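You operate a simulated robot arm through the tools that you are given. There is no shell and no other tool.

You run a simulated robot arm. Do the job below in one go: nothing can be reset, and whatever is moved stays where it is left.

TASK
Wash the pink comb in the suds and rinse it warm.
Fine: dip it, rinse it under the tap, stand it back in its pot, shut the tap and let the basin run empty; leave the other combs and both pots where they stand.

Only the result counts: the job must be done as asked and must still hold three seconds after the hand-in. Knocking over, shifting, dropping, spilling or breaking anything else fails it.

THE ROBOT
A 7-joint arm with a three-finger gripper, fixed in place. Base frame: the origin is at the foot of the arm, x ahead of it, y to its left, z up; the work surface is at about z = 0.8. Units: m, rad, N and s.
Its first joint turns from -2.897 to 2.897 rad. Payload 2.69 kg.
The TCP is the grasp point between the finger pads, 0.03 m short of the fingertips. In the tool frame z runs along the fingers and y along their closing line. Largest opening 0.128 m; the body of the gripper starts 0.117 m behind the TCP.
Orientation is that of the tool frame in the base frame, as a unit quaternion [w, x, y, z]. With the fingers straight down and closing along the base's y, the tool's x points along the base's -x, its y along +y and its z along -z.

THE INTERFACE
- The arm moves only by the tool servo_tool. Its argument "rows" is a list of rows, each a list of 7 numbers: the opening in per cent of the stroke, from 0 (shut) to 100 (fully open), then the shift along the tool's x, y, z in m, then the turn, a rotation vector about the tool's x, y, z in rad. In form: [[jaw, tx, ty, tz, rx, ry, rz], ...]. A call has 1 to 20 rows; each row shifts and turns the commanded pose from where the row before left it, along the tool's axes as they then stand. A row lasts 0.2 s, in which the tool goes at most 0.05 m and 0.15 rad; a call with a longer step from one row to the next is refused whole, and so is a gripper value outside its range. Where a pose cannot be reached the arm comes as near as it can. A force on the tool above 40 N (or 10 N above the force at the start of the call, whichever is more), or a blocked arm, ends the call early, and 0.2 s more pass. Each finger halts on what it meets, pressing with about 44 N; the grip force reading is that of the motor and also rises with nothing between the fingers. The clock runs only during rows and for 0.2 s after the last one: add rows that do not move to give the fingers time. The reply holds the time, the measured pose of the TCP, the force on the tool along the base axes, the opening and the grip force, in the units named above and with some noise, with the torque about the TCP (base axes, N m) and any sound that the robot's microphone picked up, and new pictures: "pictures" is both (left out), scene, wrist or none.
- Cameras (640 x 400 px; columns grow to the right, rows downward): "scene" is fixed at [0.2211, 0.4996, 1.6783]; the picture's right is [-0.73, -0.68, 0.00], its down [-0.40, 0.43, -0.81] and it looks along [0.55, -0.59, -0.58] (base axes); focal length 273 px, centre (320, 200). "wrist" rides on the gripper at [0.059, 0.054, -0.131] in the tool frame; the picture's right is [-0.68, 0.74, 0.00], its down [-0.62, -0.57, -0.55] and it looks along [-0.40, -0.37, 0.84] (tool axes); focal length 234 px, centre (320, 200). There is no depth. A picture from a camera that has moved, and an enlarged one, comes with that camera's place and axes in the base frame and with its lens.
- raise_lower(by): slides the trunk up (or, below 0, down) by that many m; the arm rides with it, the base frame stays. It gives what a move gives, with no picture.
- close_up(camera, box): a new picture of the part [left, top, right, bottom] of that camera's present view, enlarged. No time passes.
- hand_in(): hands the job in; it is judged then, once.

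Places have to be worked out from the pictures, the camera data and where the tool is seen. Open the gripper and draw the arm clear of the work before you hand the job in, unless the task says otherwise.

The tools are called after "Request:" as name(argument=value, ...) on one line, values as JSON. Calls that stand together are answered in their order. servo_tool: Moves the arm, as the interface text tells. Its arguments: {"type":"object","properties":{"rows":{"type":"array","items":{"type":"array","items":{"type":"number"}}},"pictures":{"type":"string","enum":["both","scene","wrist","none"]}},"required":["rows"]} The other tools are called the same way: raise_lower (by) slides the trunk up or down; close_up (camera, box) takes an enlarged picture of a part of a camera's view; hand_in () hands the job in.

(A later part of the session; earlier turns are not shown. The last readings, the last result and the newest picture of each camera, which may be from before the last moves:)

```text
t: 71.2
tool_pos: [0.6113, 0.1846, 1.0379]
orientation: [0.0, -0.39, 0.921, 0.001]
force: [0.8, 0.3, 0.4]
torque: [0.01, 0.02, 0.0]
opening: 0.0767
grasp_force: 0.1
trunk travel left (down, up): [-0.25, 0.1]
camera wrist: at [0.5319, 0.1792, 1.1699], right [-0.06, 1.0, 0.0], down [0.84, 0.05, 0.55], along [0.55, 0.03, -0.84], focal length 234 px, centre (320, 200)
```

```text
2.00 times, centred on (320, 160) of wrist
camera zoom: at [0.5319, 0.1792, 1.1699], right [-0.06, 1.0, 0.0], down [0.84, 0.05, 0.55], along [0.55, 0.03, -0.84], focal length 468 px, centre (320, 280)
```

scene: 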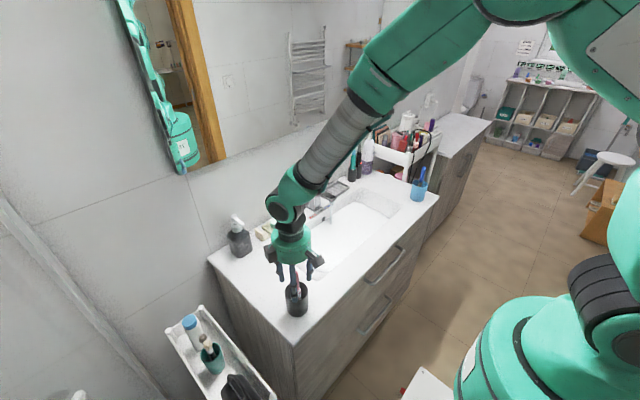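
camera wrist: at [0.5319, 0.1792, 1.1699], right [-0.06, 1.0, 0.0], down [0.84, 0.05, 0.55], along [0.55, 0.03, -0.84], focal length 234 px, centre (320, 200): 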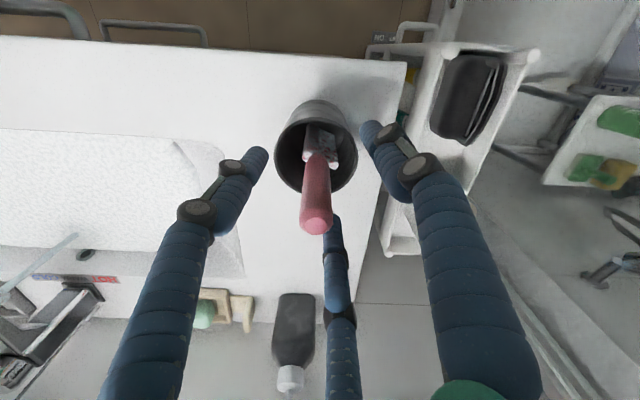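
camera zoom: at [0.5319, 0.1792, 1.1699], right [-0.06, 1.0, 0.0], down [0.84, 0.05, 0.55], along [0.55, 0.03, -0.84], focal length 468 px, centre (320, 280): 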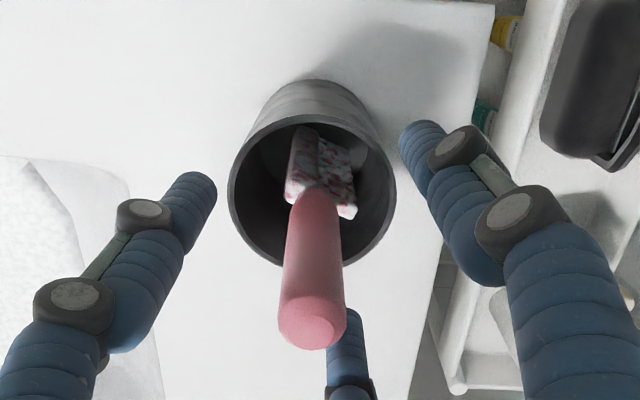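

The handle is centred between the open fingers. I'll raise 4 mm and close on it, then lift it out.

Request:
servo_tool(rows=[[60, 0, 0, -0.004, 0, 0, 0], [40, 0, 0, 0, 0, 0, 0], [20, 0, 0, 0, 0, 0, 0], [0, 0, 0, 0, 0, 0, 0], [0, 0, 0, 0, 0, 0, 0]], pictures="none")

```text
t: 72.4
tool_pos: [0.6106, 0.1847, 1.0433]
orientation: [-0.001, -0.39, 0.921, 0.001]
force: [-0.7, 0.8, 0.3]
torque: [-0.01, -0.03, 0.0]
opening: 0.0166
grasp_force: 42.6
trunk travel left (down, up): [-0.25, 0.1]
```

Gripped (16.6 mm). I'll lift it straight out, undo the pre-roll, and carry it back over the front of the basin.

Request:
servo_tool(rows=[[0, 0, 0, -0.025, 0, 0, 0], [0, 0, 0, -0.03, 0, 0, 0], [0, 0, 0, -0.03, 0, 0, 0], [0, 0, 0, -0.03, 0, 0, 0], [0, 0, 0, -0.03, 0, 0, 0], [0, 0, 0, 0, 0, 0, 0.1334], [0, 0, 0, 0, 0, 0, 0.1334], [0, 0, 0, 0, 0, 0, 0.1334], [0, 0, 0, 0, 0, 0, 0.1334], [0, 0, 0, 0, 0, 0, 0.1334], [0, 0, 0, 0, 0, 0, 0.1334], [0, -0.0055, -0.0463, 0.004, 0, 0, 0], [0, -0.0055, -0.0463, 0.004, 0, 0, 0], [0, -0.0055, -0.0463, 0.01, 0, 0, 0], [0, -0.0055, -0.0463, 0.01, 0, 0, 0], [0, -0.0055, -0.0463, 0.01, 0, 0, 0], [0, -0.0055, -0.0463, 0.01, 0, 0, 0], [0, -0.0055, -0.0463, 0.01, 0, 0, 0], [0, -0.0055, -0.0463, 0.01, 0, 0, 0], [0, -0.0055, -0.0463, 0.01, 0, 0, 0]], pictures="both")

Request:
close_up(camera="scene", box=[260, 150, 420, 330])

```text
t: 76.6
tool_pos: [0.6598, -0.2367, 1.111]
orientation: [-0.001, 0.0, 1.0, 0.001]
force: [-0.3, -0.4, -0.7]
torque: [0.0, 0.01, 0.01]
opening: 0.0164
grasp_force: 42.0
trunk travel left (down, up): [-0.25, 0.1]
camera wrist: at [0.6009, -0.184, 1.243], right [0.68, 0.74, 0.0], down [0.62, -0.57, 0.55], along [0.4, -0.37, -0.84], focal length 234 px, centre (320, 200)
```

scene: 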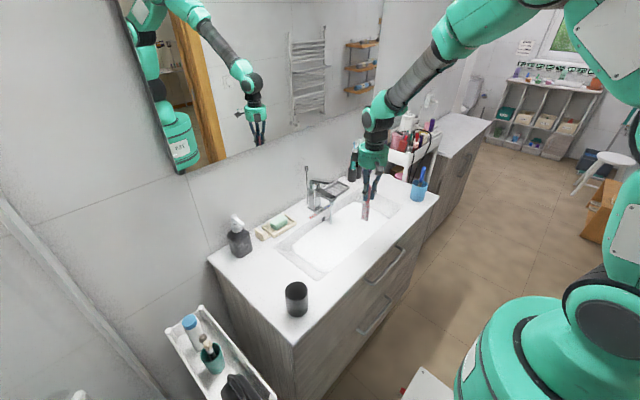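
wrist: 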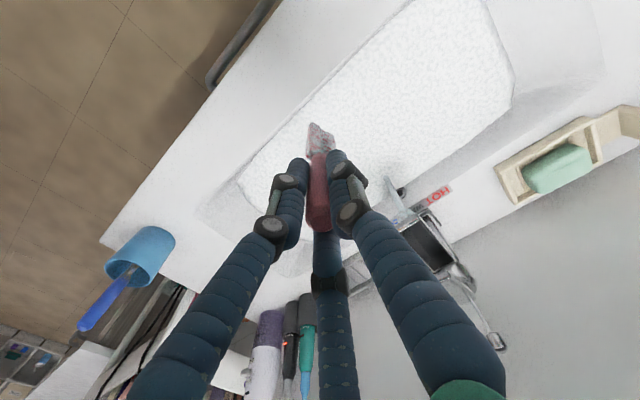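

```text
2.22 times, centred on (340, 240) of scene
camera zoom: at [0.2211, 0.4996, 1.6783], right [-0.73, -0.68, 0.0], down [-0.4, 0.43, -0.81], along [0.55, -0.59, -0.58], focal length 606 px, centre (276, 111)
```

zoom: 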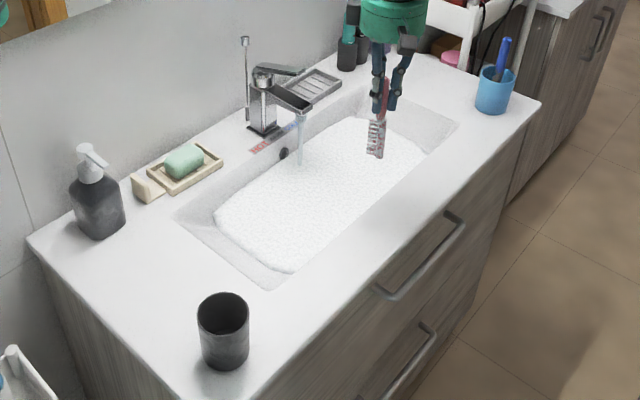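

The comb is over the front of the basin. Now I pitch the tool forward 65° and roll it +1.52 rad so the unrinsed face should turn upward.

Request:
servo_tool(rows=[[0, 0, 0, 0, 0, -0.14175, 0], [0, 0, 0, 0, 0, -0.14175, 0], [0, 0, 0, 0, 0, -0.14175, 0], [0, 0, 0, 0, 0, -0.14175, 0], [0, 0, 0, 0, 0, -0.14175, 0], [0, 0, 0, 0, 0, -0.14175, 0], [0, 0, 0, 0, 0, -0.14175, 0], [0, 0, 0, 0, 0, -0.14175, 0], [0, 0, 0, 0, 0, 0, 0.1382], [0, 0, 0, 0, 0, 0, 0.1382], [0, 0, 0, 0, 0, 0, 0.1382], [0, 0, 0, 0, 0, 0, 0.1382], [0, 0, 0, 0, 0, 0, 0.1382], [0, 0, 0, 0, 0, 0, 0.1382], [0, 0, 0, 0, 0, 0, 0.1382], [0, 0, 0, 0, 0, 0, 0.1382], [0, 0, 0, 0, 0, 0, 0.1382], [0, 0, 0, 0, 0, 0, 0.1382], [0, 0, 0, 0, 0, 0, 0.1382]], pictures="both")

Request:
close_up(camera="scene", box=[325, 170, 405, 230])

Request:
close_up(camera="wrist", box=[290, 90, 355, 175])

```text
t: 80.6
tool_pos: [0.6585, -0.2325, 1.1128]
orientation: [0.388, 0.583, 0.61, 0.371]
force: [-0.7, 0.2, 0.2]
torque: [0.01, 0.03, -0.01]
opening: 0.0165
grasp_force: 42.3
trunk travel left (down, up): [-0.25, 0.1]
camera wrist: at [0.5616, -0.1716, 1.2143], right [0.33, -0.64, 0.7], down [-0.72, -0.64, -0.25], along [0.61, -0.42, -0.67], focal length 234 px, centre (320, 200)
```

scene: 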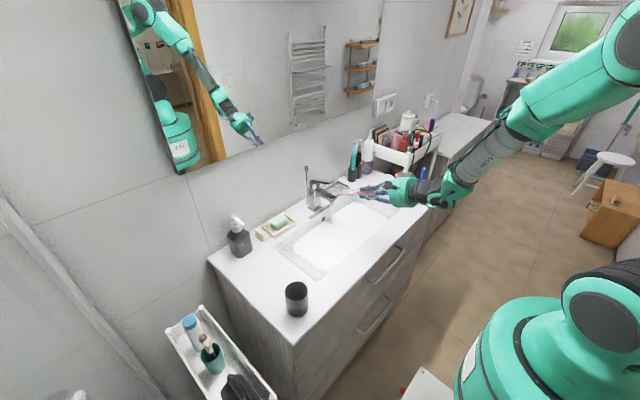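
wrist: 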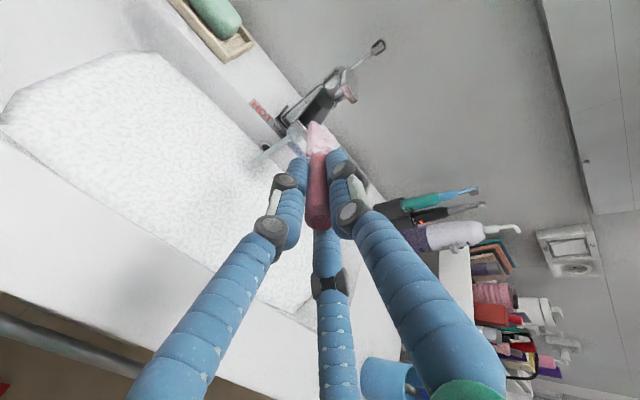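

```text
6.67 times, centred on (365, 200) of scene
camera zoom: at [0.2211, 0.4996, 1.6783], right [-0.73, -0.68, 0.0], down [-0.4, 0.43, -0.81], along [0.55, -0.59, -0.58], focal length 1817 px, centre (20, 200)
```

zoom: 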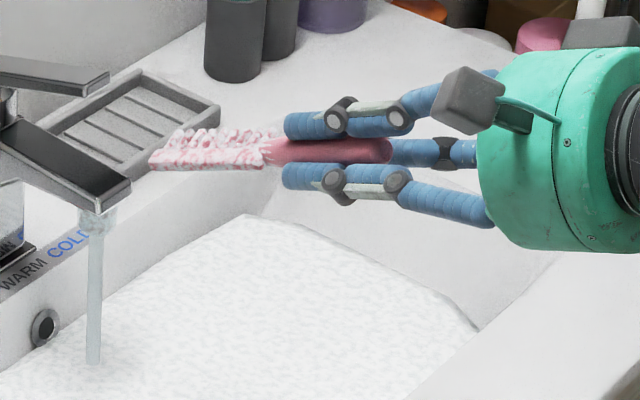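

```text
4.71 times, centred on (322, 132) of wrist
camera zoom: at [0.5616, -0.1716, 1.2143], right [0.33, -0.64, 0.7], down [-0.72, -0.64, -0.25], along [0.61, -0.42, -0.67], focal length 1102 px, centre (308, 518)
```

zoom: 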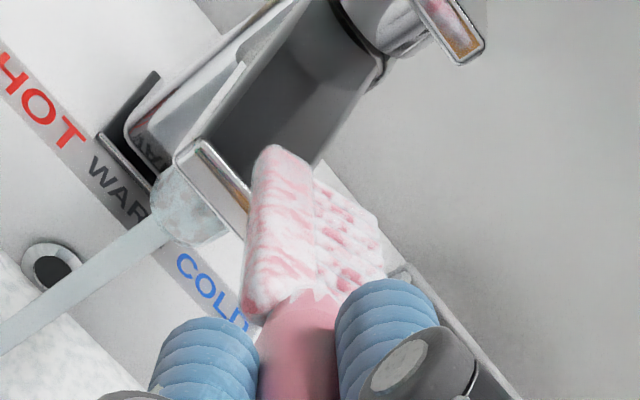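

In bright light this face still looks foamier, which supports the idea. I'll lower it under the spout and sweep this upward face slowly through the stream.

Request:
servo_tool(rows=[[0, 0.0036, -0.0324, 0.0151, 0, 0, 0], [0, 0.0036, -0.0324, 0.0151, 0, 0, 0], [0, 0.0016, -0.0324, 0.0151, 0, 0, 0], [0, 0.0016, -0.0324, 0.0151, 0, 0, 0], [0, -0.0002, 0.0042, 0.0091, 0, 0, 0], [0, -0.0002, 0.0042, 0.0091, 0, 0, 0], [0, -0.0002, 0.0042, 0.0091, 0, 0, 0], [0, -0.0002, 0.0042, 0.0091, 0, 0, 0], [0, -0.0002, 0.0042, 0.0091, 0, 0, 0], [0, 0, 0, 0, 0, 0, 0], [0, -0.0002, 0.0042, 0.0091, 0, 0, 0], [0, 0, 0, 0, 0, 0, 0], [0, -0.0002, 0.0042, 0.0091, 0, 0, 0], [0, 0, 0, 0, 0, 0, 0], [0, -0.0002, 0.0042, 0.0091, 0, 0, 0], [0, 0, 0, 0, 0, 0, 0], [0, 0, 0, 0, 0, 0, 0]], pictures="both")

Request:
close_up(camera="scene", box=[325, 185, 375, 225])

Request:
close_up(camera="wrist", box=[290, 90, 355, 175])

```text
t: 84.2
tool_pos: [0.7387, -0.2298, 0.9674]
orientation: [0.388, 0.582, 0.611, 0.37]
force: [0.5, 0.3, -1.2]
torque: [0.01, -0.02, 0.02]
opening: 0.0163
grasp_force: 42.7
trunk travel left (down, up): [-0.25, 0.1]
camera wrist: at [0.641, -0.1693, 1.0702], right [0.33, -0.64, 0.7], down [-0.72, -0.64, -0.25], along [0.61, -0.42, -0.67], focal length 234 px, centre (320, 200)
```

scene: 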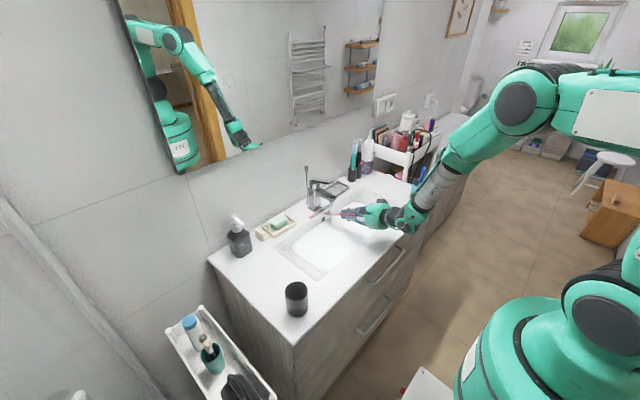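
wrist: 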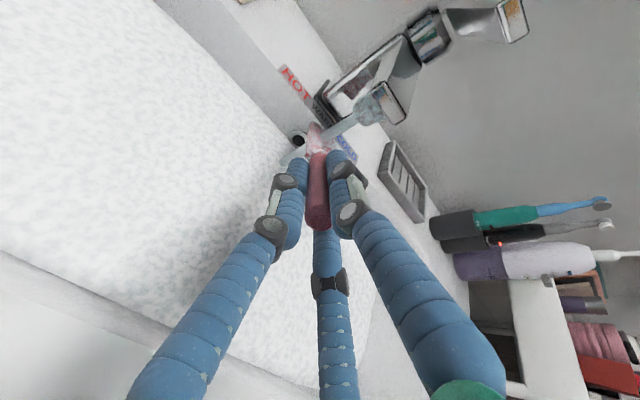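

```text
10.00 times, centred on (350, 205) of scene
camera zoom: at [0.2211, 0.4996, 1.6783], right [-0.73, -0.68, 0.0], down [-0.4, 0.43, -0.81], along [0.55, -0.59, -0.58], focal length 2726 px, centre (20, 150)
```

zoom: 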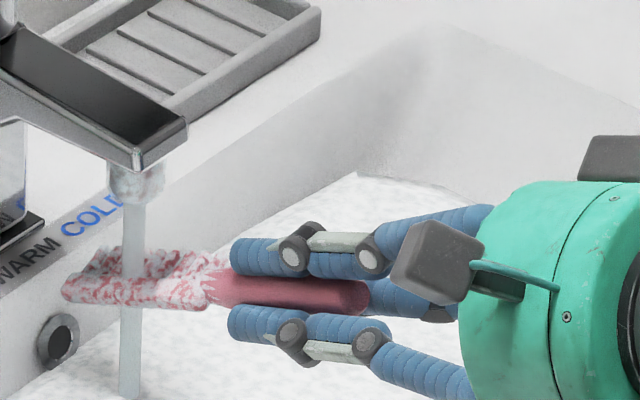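

```text
4.71 times, centred on (322, 132) of wrist
camera zoom: at [0.641, -0.1693, 1.0702], right [0.33, -0.64, 0.7], down [-0.72, -0.64, -0.25], along [0.61, -0.42, -0.67], focal length 1102 px, centre (308, 518)
```

zoom: 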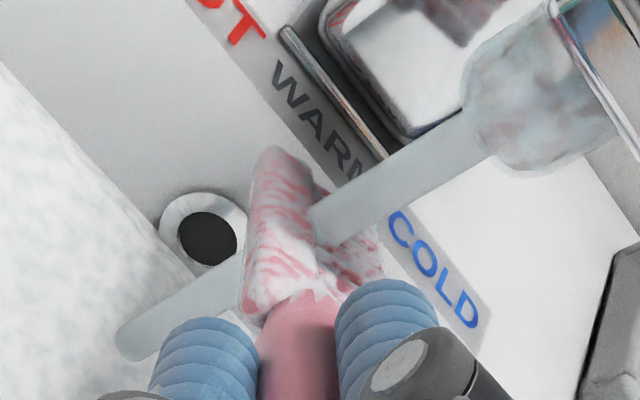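

The stream now strikes this face between spine and tines. I'll keep sweeping here for about 4 s and compare again.

Request:
servo_tool(rows=[[0, -0.0002, 0.0042, 0.0091, 0, 0, 0], [0, 0, 0, 0, 0, 0, 0], [0, 0.006, 0.0003, 0, 0, 0, 0], [0, 0, 0, 0, 0, 0, 0], [0, 0.0002, -0.0042, -0.0091, 0, 0, 0], [0, 0, 0, 0, 0, 0, 0], [0, 0.0002, -0.0042, -0.0091, 0, 0, 0], [0, 0, 0, 0, 0, 0, 0], [0, 0.0002, -0.0042, -0.0091, 0, 0, 0], [0, 0, 0, 0, 0, 0, 0], [0, -0.012, -0.0006, 0, 0, 0, 0], [0, 0, 0, 0, 0, 0, 0], [0, -0.0002, 0.0042, 0.0091, 0, 0, 0], [0, 0, 0, 0, 0, 0, 0], [0, -0.0002, 0.0042, 0.0091, 0, 0, 0], [0, 0, 0, 0, 0, 0, 0], [0, 0.006, 0.0003, 0, 0, 0, 0], [0, 0, 0, 0, 0, 0, 0]], pictures="both")

Request:
close_up(camera="scene", box=[325, 185, 375, 225])

Request:
close_up(camera="wrist", box=[290, 90, 355, 175])

Request:
close_up(camera="scene", box=[270, 150, 420, 290])

```text
t: 88.0
tool_pos: [0.7394, -0.2296, 0.9686]
orientation: [0.389, 0.58, 0.612, 0.37]
force: [0.0, 0.3, -0.4]
torque: [-0.01, 0.05, 0.0]
opening: 0.0163
grasp_force: 42.0
trunk travel left (down, up): [-0.25, 0.1]
camera wrist: at [0.6424, -0.1685, 1.0706], right [0.33, -0.64, 0.7], down [-0.72, -0.64, -0.25], along [0.61, -0.42, -0.67], focal length 234 px, centre (320, 200)
```

scene: 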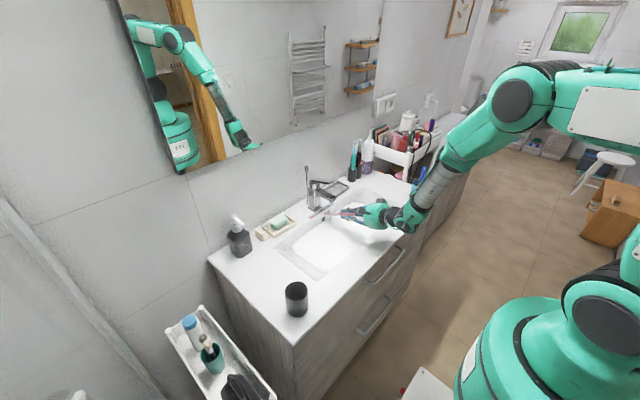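
wrist: 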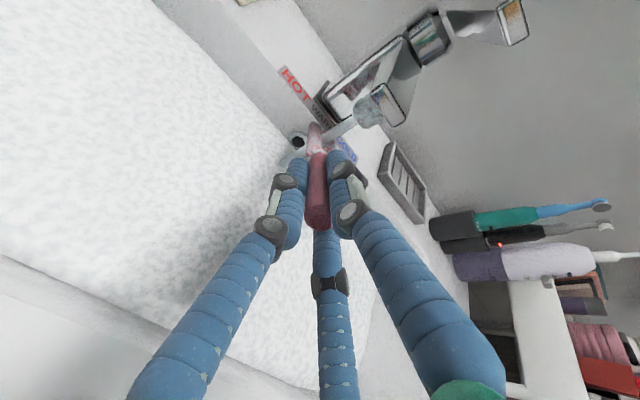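

```text
10.00 times, centred on (350, 205) of scene
camera zoom: at [0.2211, 0.4996, 1.6783], right [-0.73, -0.68, 0.0], down [-0.4, 0.43, -0.81], along [0.55, -0.59, -0.58], focal length 2726 px, centre (20, 150)
```

zoom: 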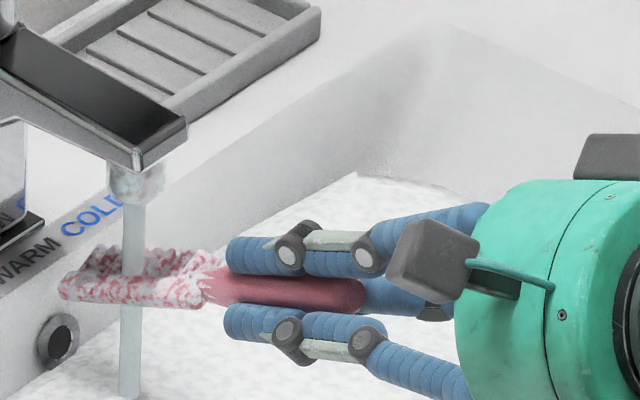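

```text
4.71 times, centred on (322, 132) of wrist
camera zoom: at [0.6424, -0.1685, 1.0706], right [0.33, -0.64, 0.7], down [-0.72, -0.64, -0.25], along [0.61, -0.42, -0.67], focal length 1102 px, centre (308, 518)
```

zoom: 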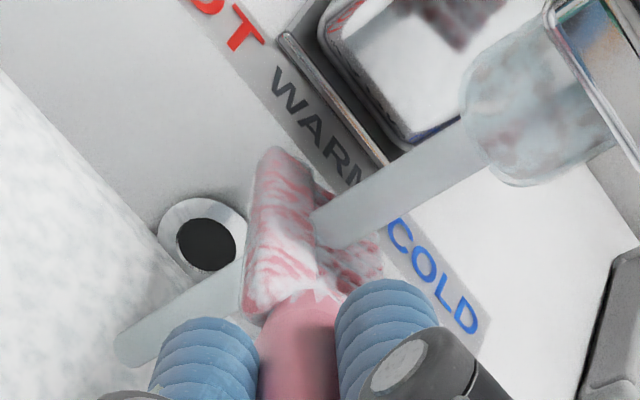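

```text
2.86 times, centred on (345, 220) of scene
camera zoom: at [0.2211, 0.4996, 1.6783], right [-0.73, -0.68, 0.0], down [-0.4, 0.43, -0.81], along [0.55, -0.59, -0.58], focal length 779 px, centre (249, 143)
```

zoom: 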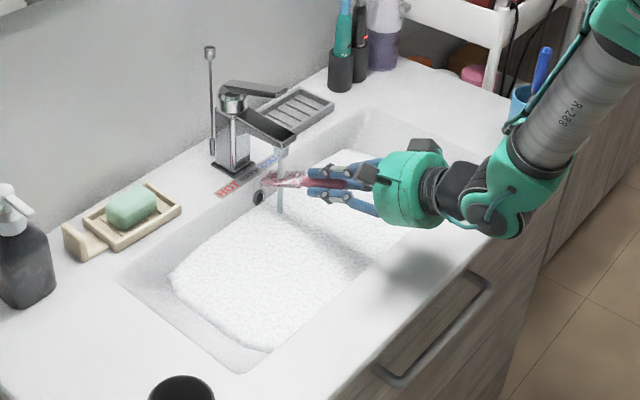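

Turning it over made no difference either, and the same mottled translucent look is on the running water at the aerator, so I'm satisfied this is a wet film and the comb is rinsed. I'll withdraw it, raise it and undo the roll.

Request:
servo_tool(rows=[[0, 0, 0, -0.04, 0, 0, 0], [0, 0, 0, -0.04, 0, 0, 0], [0, -0.0018, 0.0362, -0.0169, 0, 0, 0], [0, -0.0018, 0.0362, -0.0169, 0, 0, 0], [0, -0.0018, 0.0362, -0.0169, 0, 0, 0], [0, -0.0018, 0.0362, -0.0169, 0, 0, 0], [0, 0, 0, 0, 0, 0, -0.1382], [0, 0, 0, 0, 0, 0, -0.1382], [0, 0, 0, 0, 0, 0, -0.1382], [0, 0, 0, 0, 0, 0, -0.1382], [0, 0, 0, 0, 0, 0, -0.1382], [0, 0, 0, 0, 0, 0, -0.1382], [0, 0, 0, 0, 0, 0, -0.1382], [0, 0, 0, 0, 0, 0, -0.1382], [0, 0, 0, 0, 0, 0, -0.1382], [0, 0, 0, 0, 0, 0, -0.1382], [0, 0, 0, 0, 0, 0, -0.1382]], pictures="wrist")

Request:
close_up(camera="scene", box=[325, 160, 405, 230])

```text
t: 91.6
tool_pos: [0.6657, -0.2282, 1.1614]
orientation: [0.537, -0.001, 0.843, 0.0]
force: [0.0, 0.0, -0.6]
torque: [-0.05, -0.02, -0.03]
opening: 0.0164
grasp_force: 42.0
trunk travel left (down, up): [-0.25, 0.1]
camera wrist: at [0.5229, -0.1757, 1.1648], right [0.29, 0.74, 0.61], down [-0.23, -0.57, 0.79], along [0.93, -0.37, 0.01], focal length 234 px, centre (320, 200)
```

wrist: 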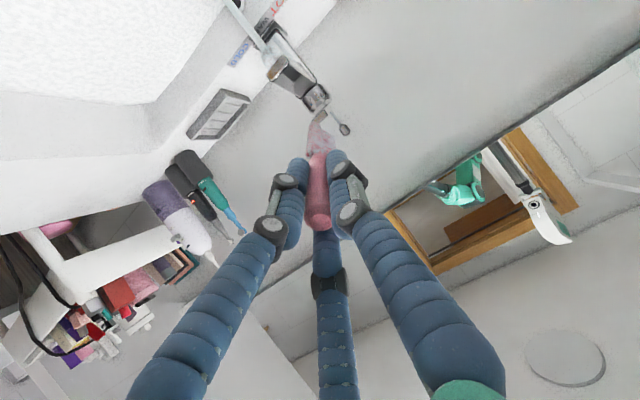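

```text
5.71 times, centred on (365, 195) of scene
camera zoom: at [0.2211, 0.4996, 1.6783], right [-0.73, -0.68, 0.0], down [-0.4, 0.43, -0.81], along [0.55, -0.59, -0.58], focal length 1558 px, centre (63, 229)
```

zoom: 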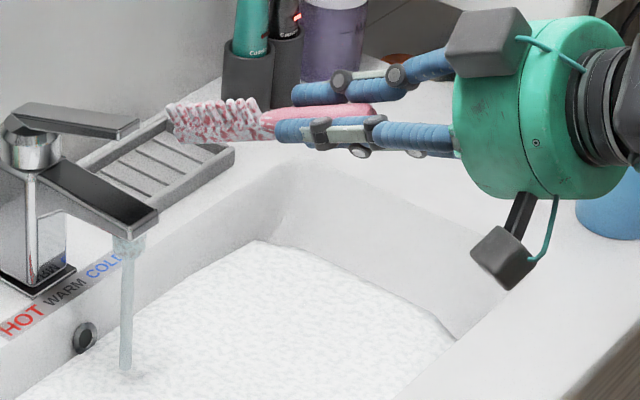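

I'll pitch the tool back to vertical and return above the pot.

Request:
servo_tool(rows=[[0, 0, 0, 0, 0, 0.14175, 0], [0, 0, 0, 0, 0, 0.14175, 0], [0, 0, 0, 0, 0, 0.14175, 0], [0, 0, 0, 0, 0, 0.14175, 0], [0, 0, 0, 0, 0, 0.14175, 0], [0, 0, 0, 0, 0, 0.14175, 0], [0, 0, 0, 0, 0, 0.14175, 0], [0, 0, 0, 0, 0, 0.14175, 0], [0, 0.0064, 0.0458, -0.0035, 0, 0, 0], [0, 0.0064, 0.0458, -0.0035, 0, 0, 0], [0, 0.0064, 0.0458, -0.0035, 0, 0, 0], [0, 0.0064, 0.0458, -0.0035, 0, 0, 0], [0, 0.0064, 0.0458, -0.0035, 0, 0, 0], [0, 0.0064, 0.0458, -0.0035, 0, 0, 0], [0, 0.0064, 0.0458, -0.0035, 0, 0, 0], [0, 0.0064, 0.0458, -0.0035, 0, 0, 0], [0, 0.0064, 0.0458, -0.0035, 0, 0, 0], [0, 0, 0, 0, 0, 0, 0]], pictures="both")

Request:
close_up(camera="scene", box=[260, 210, 340, 330])

Request:
close_up(camera="wrist", box=[270, 70, 370, 230])

Request:
close_up(camera="scene", box=[280, 235, 310, 285])

```text
t: 95.4
tool_pos: [0.6058, 0.1849, 1.1929]
orientation: [0.0, 0.0, 1.0, 0.0]
force: [-2.0, 1.1, -0.4]
torque: [-0.03, -0.01, 0.01]
opening: 0.0162
grasp_force: 41.7
trunk travel left (down, up): [-0.25, 0.1]
camera wrist: at [0.5477, 0.2375, 1.3252], right [0.68, 0.74, 0.0], down [0.62, -0.57, 0.55], along [0.4, -0.37, -0.84], focal length 234 px, centre (320, 200)
```

scene: 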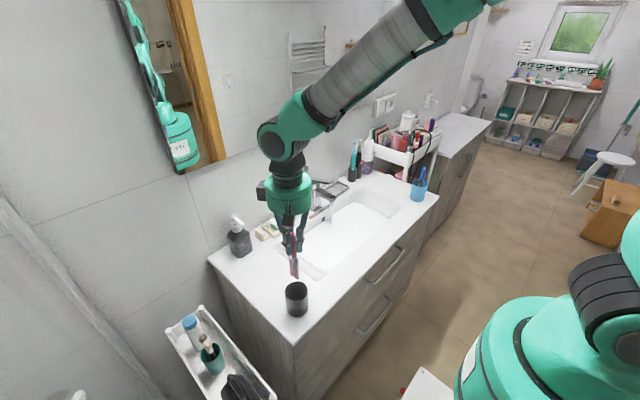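
wrist: 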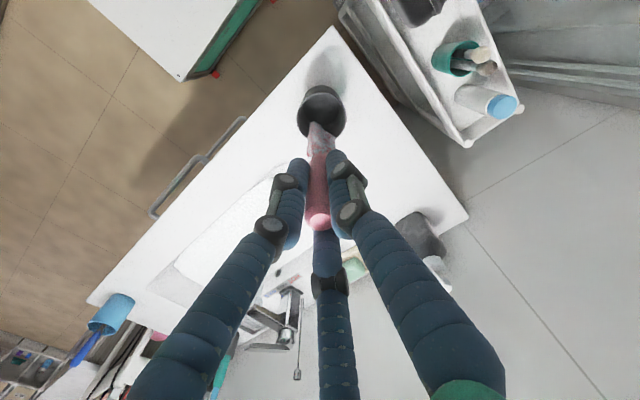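

```text
3.33 times, centred on (300, 270) of scene
camera zoom: at [0.2211, 0.4996, 1.6783], right [-0.73, -0.68, 0.0], down [-0.4, 0.43, -0.81], along [0.55, -0.59, -0.58], focal length 909 px, centre (387, -33)
```

zoom: 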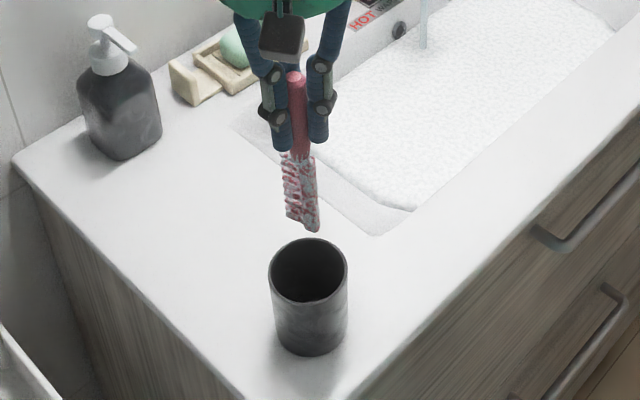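

```text
2.50 times, centred on (320, 150) of wrist
camera zoom: at [0.5477, 0.2375, 1.3252], right [0.68, 0.74, 0.0], down [0.62, -0.57, 0.55], along [0.4, -0.37, -0.84], focal length 585 px, centre (320, 325)
```

zoom: 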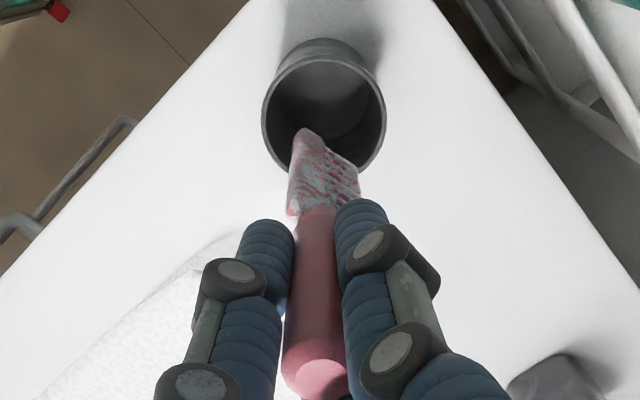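

```text
8.00 times, centred on (295, 260) of scene
camera zoom: at [0.2211, 0.4996, 1.6783], right [-0.73, -0.68, 0.0], down [-0.4, 0.43, -0.81], along [0.55, -0.59, -0.58], focal length 2181 px, centre (520, -280)
```

zoom: 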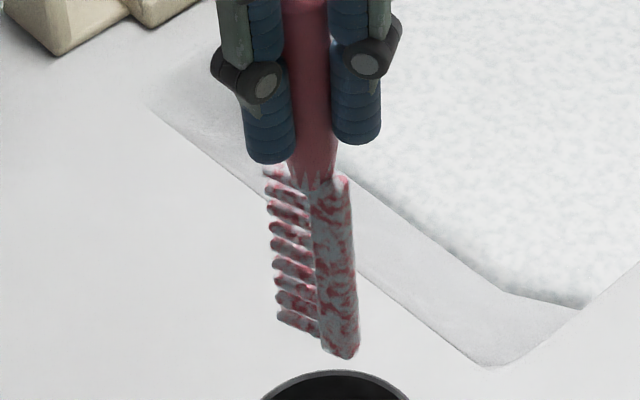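

The film on the comb in the shade has the same grey-teal tint as the stream, unlike the white suds, which confirms it is water. The tip is centred over the pot, so I lower it in as before.

Request:
servo_tool(rows=[[0, 0, 0, 0.025, 0, 0, 0], [0, 0, 0, 0.025, 0, 0, 0], [0, 0, 0, 0.025, 0, 0, 0], [0, 0, 0, 0.025, 0, 0, 0], [0, 0, 0, 0.02, 0, 0, 0], [0, 0, 0, 0.015, 0, 0, 0], [0, 0, 0, 0.008, 0, 0, 0], [0, 0, 0, 0, 0, 0, 0]], pictures="both")

Request:
close_up(camera="scene", box=[270, 240, 330, 325])

```text
t: 97.2
tool_pos: [0.6104, 0.184, 1.0516]
orientation: [0.0, -0.001, 1.0, 0.001]
force: [-0.1, -0.4, 0.5]
torque: [0.0, -0.01, 0.03]
opening: 0.0165
grasp_force: 41.6
trunk travel left (down, up): [-0.25, 0.1]
camera wrist: at [0.5515, 0.2371, 1.1833], right [0.68, 0.74, 0.0], down [0.62, -0.57, 0.55], along [0.4, -0.37, -0.84], focal length 234 px, centre (320, 200)
```

scene: 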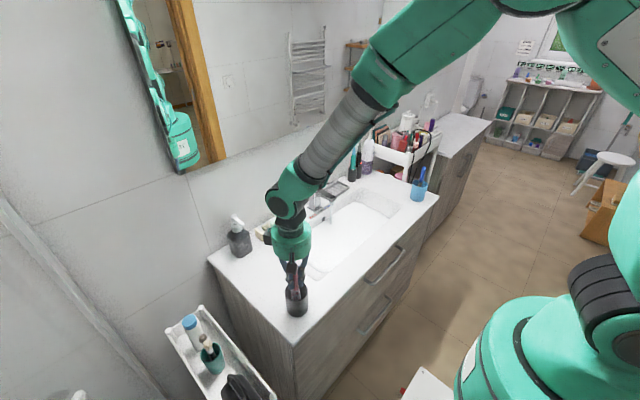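
wrist: 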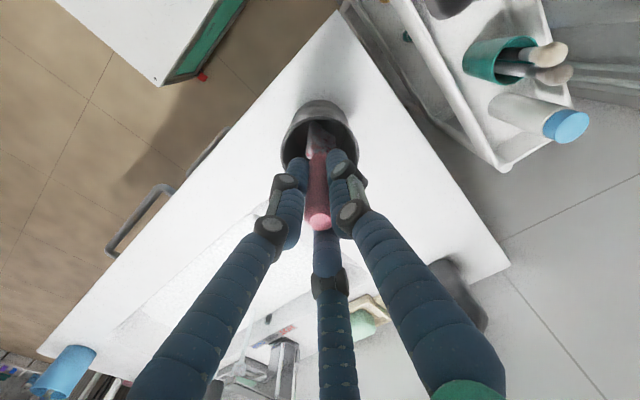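

```text
4.71 times, centred on (300, 282) of scene
camera zoom: at [0.2211, 0.4996, 1.6783], right [-0.73, -0.68, 0.0], down [-0.4, 0.43, -0.81], along [0.55, -0.59, -0.58], focal length 1283 px, centre (414, -188)
```

zoom: 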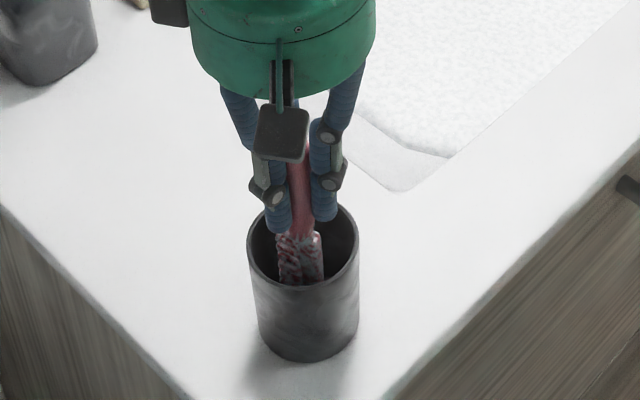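

No force and the head is well inside the pot. I'll ease down the last 8 mm to the floor in small steps.

Request:
servo_tool(rows=[[0, 0, 0, 0.004, 0, 0, 0], [0, 0, 0, 0.003, 0, 0, 0], [0, 0, 0, 0, 0, 0, 0]], pictures="none")

```text
t: 98.0
tool_pos: [0.6103, 0.1833, 1.0436]
orientation: [0.0, 0.0, 1.0, 0.001]
force: [0.3, 0.1, -0.9]
torque: [0.03, 0.01, 0.0]
opening: 0.0163
grasp_force: 41.2
trunk travel left (down, up): [-0.25, 0.1]
```

Still clear of the floor; I'll lower 2 mm more, open gradually, then rise clear.

Request:
servo_tool(rows=[[0, 0, 0, 0.002, 0, 0, 0], [0, 0, 0, 0, 0, 0, 0], [15, 0, 0, 0, 0, 0, 0], [25, 0, 0, 0, 0, 0, 0], [45, 0, 0, 0, 0, 0, 0], [60, 0, 0, 0, 0, 0, 0], [60, 0, 0, -0.03, 0, 0, 0], [60, 0, 0, -0.04, 0, 0, 0], [60, 0, 0, -0.04, 0, 0, 0], [60, 0, 0, -0.05, 0, 0, 0]], pictures="both")

Request:
close_up(camera="scene", box=[270, 245, 330, 330])

Request:
close_up(camera="wrist", box=[280, 60, 370, 160])

```text
t: 100.2
tool_pos: [0.6076, 0.184, 1.1997]
orientation: [0.0, 0.0, 1.0, 0.001]
force: [0.1, 0.1, -0.6]
torque: [0.05, 0.03, 0.0]
opening: 0.0768
grasp_force: 0.1
trunk travel left (down, up): [-0.25, 0.1]
camera wrist: at [0.55, 0.2369, 1.3322], right [0.68, 0.74, 0.0], down [0.62, -0.57, 0.55], along [0.4, -0.37, -0.84], focal length 234 px, centre (320, 200)
```

scene: 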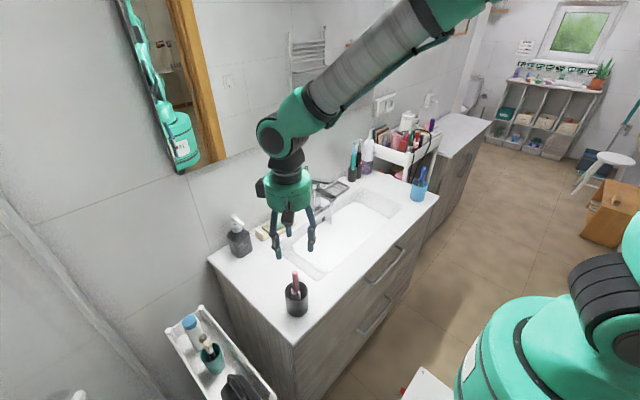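
wrist: 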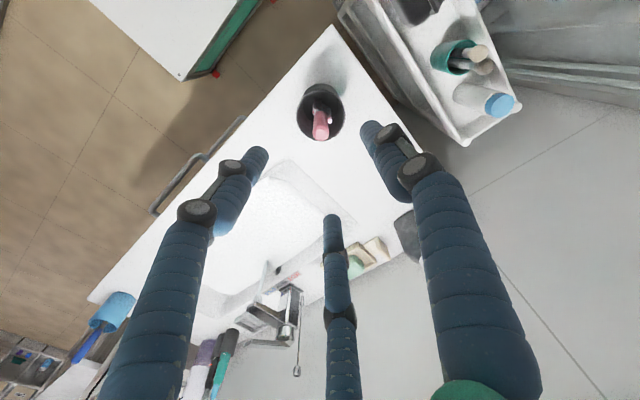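

```text
4.71 times, centred on (300, 288) of scene
camera zoom: at [0.2211, 0.4996, 1.6783], right [-0.73, -0.68, 0.0], down [-0.4, 0.43, -0.81], along [0.55, -0.59, -0.58], focal length 1283 px, centre (414, -212)
```

zoom: 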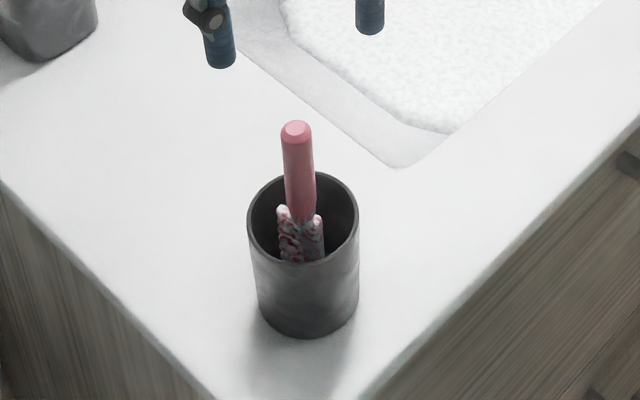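

```text
4.00 times, centred on (325, 110) of wrist
camera zoom: at [0.55, 0.2369, 1.3322], right [0.68, 0.74, 0.0], down [0.62, -0.57, 0.55], along [0.4, -0.37, -0.84], focal length 937 px, centre (300, 560)
```

zoom: 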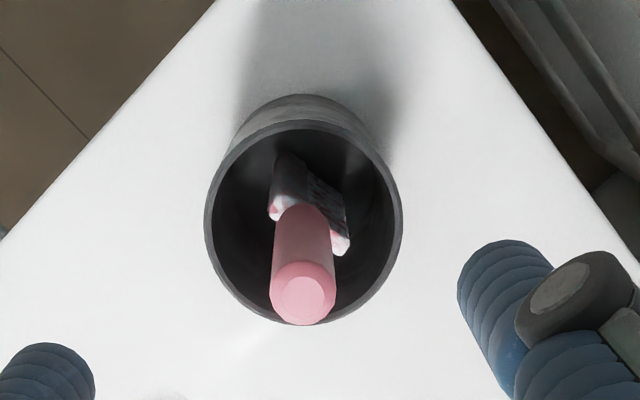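

The comb stands freely in its pot. Now to the tap: I move above the lever at z≈1.20 with jaws open to check the lever from above.

Request:
servo_tool(rows=[[60, -0.0238, -0.0416, 0, 0, 0, 0], [60, -0.0238, -0.0416, 0, 0, 0, 0], [60, -0.0238, -0.0416, 0, 0, 0, 0], [60, -0.0238, -0.0416, 0, 0, 0, 0], [60, -0.0238, -0.0416, 0, 0, 0, 0], [60, -0.0238, -0.0416, 0, 0, 0, 0], [60, -0.0238, -0.0416, 0, 0, 0, 0], [60, -0.0238, -0.0416, 0, 0, 0, 0], [60, -0.0238, -0.0416, 0, 0, 0, 0], [60, -0.0238, -0.0416, 0, 0, 0, 0]], pictures="both")

Request:
close_up(camera="wrist", box=[270, 70, 420, 240])

Request:
close_up(camera="scene", box=[290, 130, 370, 230])

```text
t: 102.4
tool_pos: [0.8457, -0.2291, 1.2016]
orientation: [-0.001, 0.0, 1.0, 0.001]
force: [0.7, -0.5, 0.3]
torque: [0.05, 0.04, 0.02]
opening: 0.0767
grasp_force: 0.0
trunk travel left (down, up): [-0.25, 0.1]
camera wrist: at [0.7881, -0.177, 1.3335], right [0.68, 0.74, 0.0], down [0.62, -0.57, 0.55], along [0.4, -0.37, -0.84], focal length 234 px, centre (320, 200)
```

scene: 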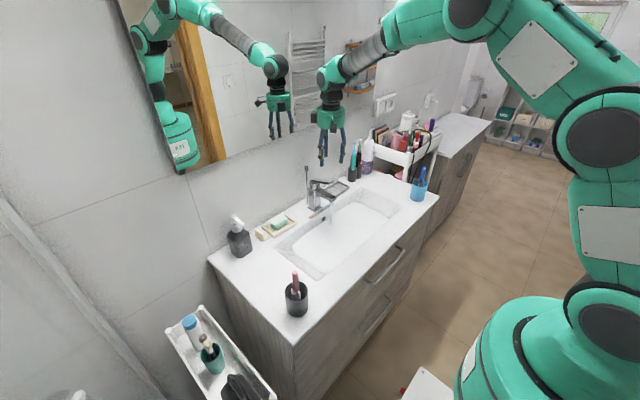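
wrist: 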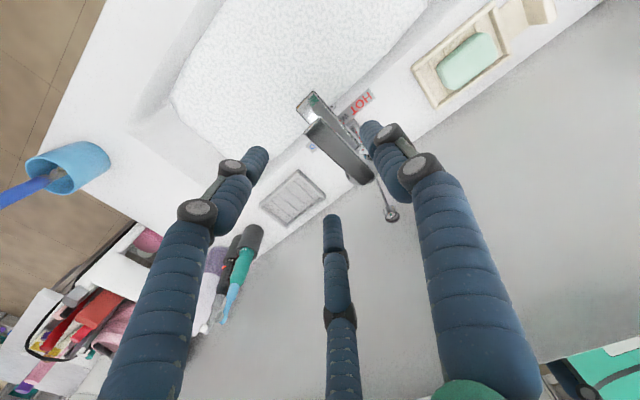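

```text
2.35 times, centred on (345, 155) of wrist
camera zoom: at [0.7881, -0.177, 1.3335], right [0.68, 0.74, 0.0], down [0.62, -0.57, 0.55], along [0.4, -0.37, -0.84], focal length 551 px, centre (261, 306)
```

zoom: 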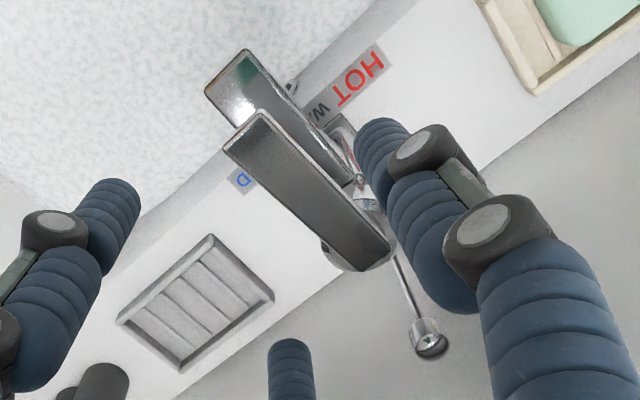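

```text
4.00 times, centred on (330, 180) of scene
camera zoom: at [0.2211, 0.4996, 1.6783], right [-0.73, -0.68, 0.0], down [-0.4, 0.43, -0.81], along [0.55, -0.59, -0.58], focal length 1090 px, centre (280, 280)
```

zoom: 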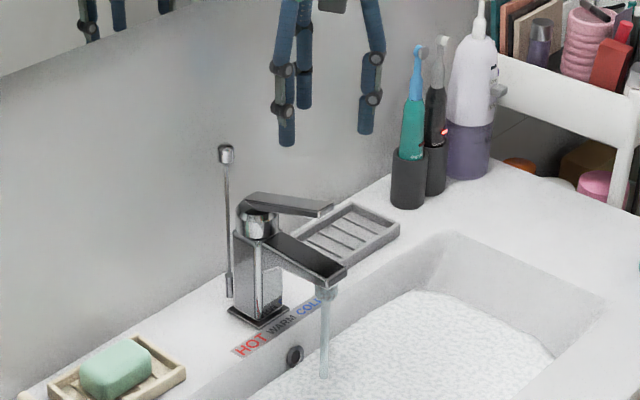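

The lever is still straight. I'll close the jaws and come down just above the lever near its tip, ready to press it shut.

Request:
servo_tool(rows=[[0, 0, -0.0015, 0, 0, 0, 0], [0, 0, 0, 0, 0, 0, 0], [0, 0, 0, 0, 0, 0, 0], [0, 0, 0, 0.035, 0, 0, 0], [0, 0, 0, 0.035, 0, 0, 0], [0, 0, 0, 0.005, 0, 0, 0]], pictures="both")

Request:
close_up(camera="scene", box=[290, 130, 370, 230])

Request:
close_up(camera="wrist", box=[250, 90, 420, 240])

```text
t: 103.8
tool_pos: [0.847, -0.2334, 1.1266]
orientation: [0.0, 0.0, 1.0, 0.001]
force: [-0.9, 0.4, 0.1]
torque: [0.04, 0.02, -0.01]
opening: 0.0021
grasp_force: 31.2
trunk travel left (down, up): [-0.25, 0.1]
camera wrist: at [0.7884, -0.1801, 1.2584], right [0.68, 0.74, 0.0], down [0.62, -0.57, 0.55], along [0.4, -0.37, -0.84], focal length 234 px, centre (320, 200)
```

scene: 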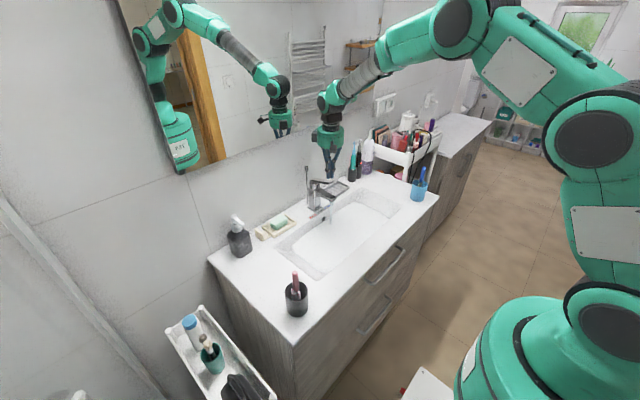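
wrist: 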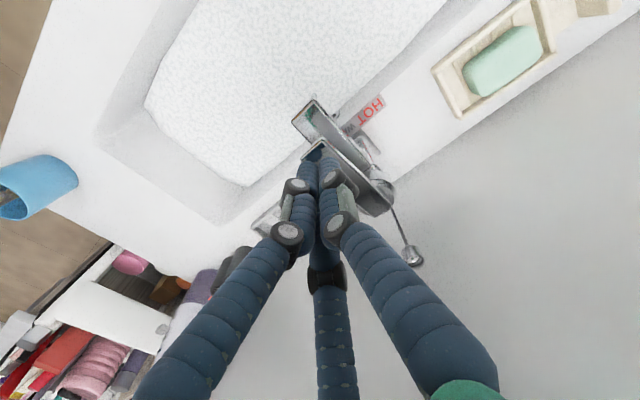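

```text
4.00 times, centred on (330, 180) of scene
camera zoom: at [0.2211, 0.4996, 1.6783], right [-0.73, -0.68, 0.0], down [-0.4, 0.43, -0.81], along [0.55, -0.59, -0.58], focal length 1090 px, centre (280, 280)
```

zoom: 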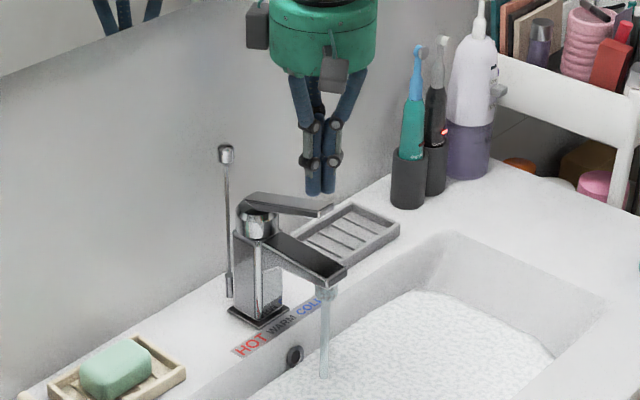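

```text
2.67 times, centred on (335, 165) of wrist
camera zoom: at [0.7884, -0.1801, 1.2584], right [0.68, 0.74, 0.0], down [0.62, -0.57, 0.55], along [0.4, -0.37, -0.84], focal length 624 px, centre (280, 293)
```

zoom: 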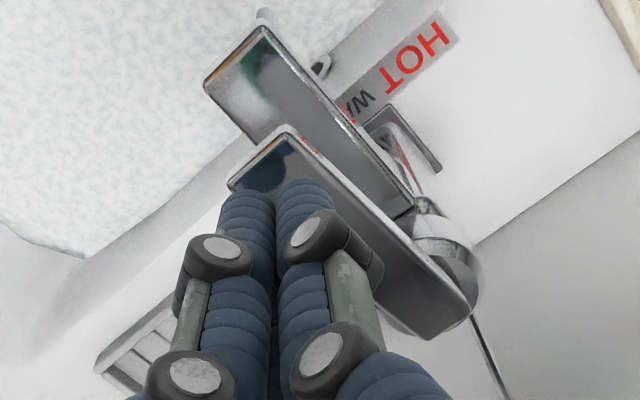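

The closed fingertips are right over the lever tip. I press down slowly in 5 mm steps, watching the force.

Request:
servo_tool(rows=[[0, 0, 0, 0.006, 0, 0, 0], [0, 0, 0, 0.006, 0, 0, 0], [0, 0, 0, 0.006, 0, 0, 0], [0, 0, 0, 0.006, 0, 0, 0], [0, 0, 0, 0.006, 0, 0, 0], [0, 0, 0, 0.005, 0, 0, 0], [0, 0, 0, 0, 0, 0, 0]], pictures="both")

Request:
close_up(camera="scene", box=[290, 130, 370, 230])

Request:
close_up(camera="wrist", box=[250, 90, 420, 240])

```text
t: 105.4
tool_pos: [0.8476, -0.2339, 1.0938]
orientation: [0.001, 0.0, 1.0, 0.001]
force: [-2.1, 0.1, 16.3]
torque: [-0.09, 0.33, -0.01]
opening: 0.002
grasp_force: 31.7
trunk travel left (down, up): [-0.25, 0.1]
camera wrist: at [0.7888, -0.1806, 1.2254], right [0.68, 0.74, 0.0], down [0.61, -0.57, 0.55], along [0.41, -0.37, -0.84], focal length 234 px, centre (320, 200)
```

scene: 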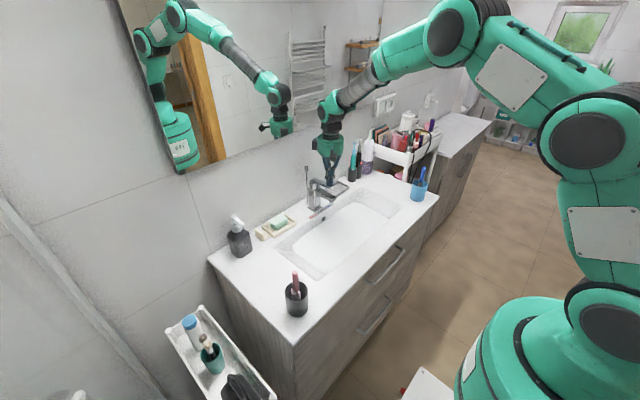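
wrist: 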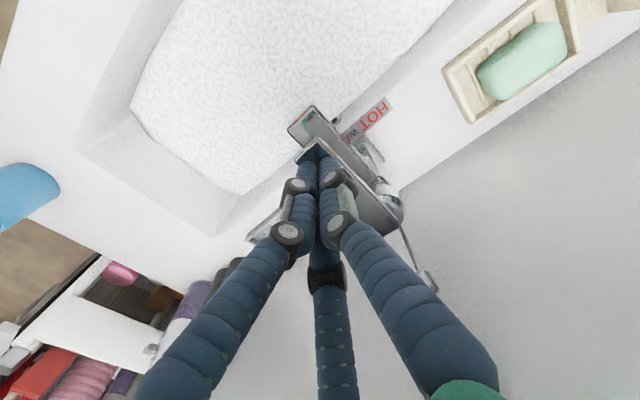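

```text
4.00 times, centred on (330, 180) of scene
camera zoom: at [0.2211, 0.4996, 1.6783], right [-0.73, -0.68, 0.0], down [-0.4, 0.43, -0.81], along [0.55, -0.59, -0.58], focal length 1090 px, centre (280, 280)
```

zoom: 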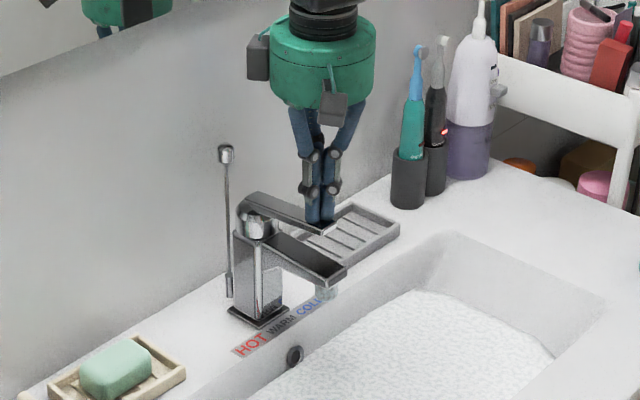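

```text
2.67 times, centred on (335, 165) of wrist
camera zoom: at [0.7888, -0.1806, 1.2254], right [0.68, 0.74, 0.0], down [0.61, -0.57, 0.55], along [0.41, -0.37, -0.84], focal length 624 px, centre (280, 293)
```

zoom: 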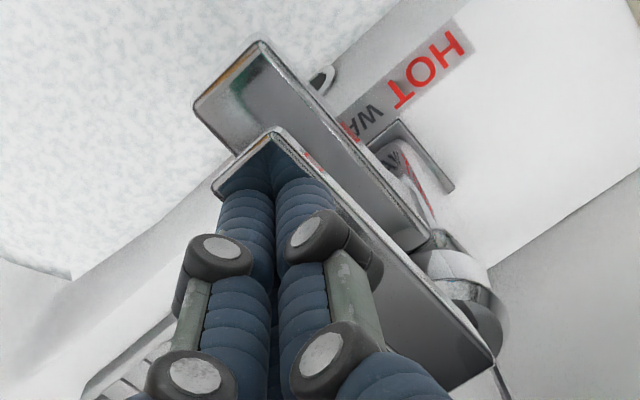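

The stream has stopped. I'll press a few more millimetres to make sure the lever is fully seated on its stop.

Request:
servo_tool(rows=[[0, 0, 0, 0.003, 0, 0, 0], [0, 0, 0, 0.003, 0, 0, 0], [0, 0, 0, 0, 0, 0, 0]], pictures="none")

```text
t: 106.0
tool_pos: [0.8509, -0.2355, 1.0945]
orientation: [0.005, 0.0, 1.0, -0.001]
force: [4.3, -1.9, 15.8]
torque: [-0.13, 0.09, -0.14]
opening: 0.0019
grasp_force: 31.4
trunk travel left (down, up): [-0.25, 0.1]
stopped in row 2: the force on the tool passed its limit at 43 N (the readings are from after the stop); the commanded pose is now the measured one
```

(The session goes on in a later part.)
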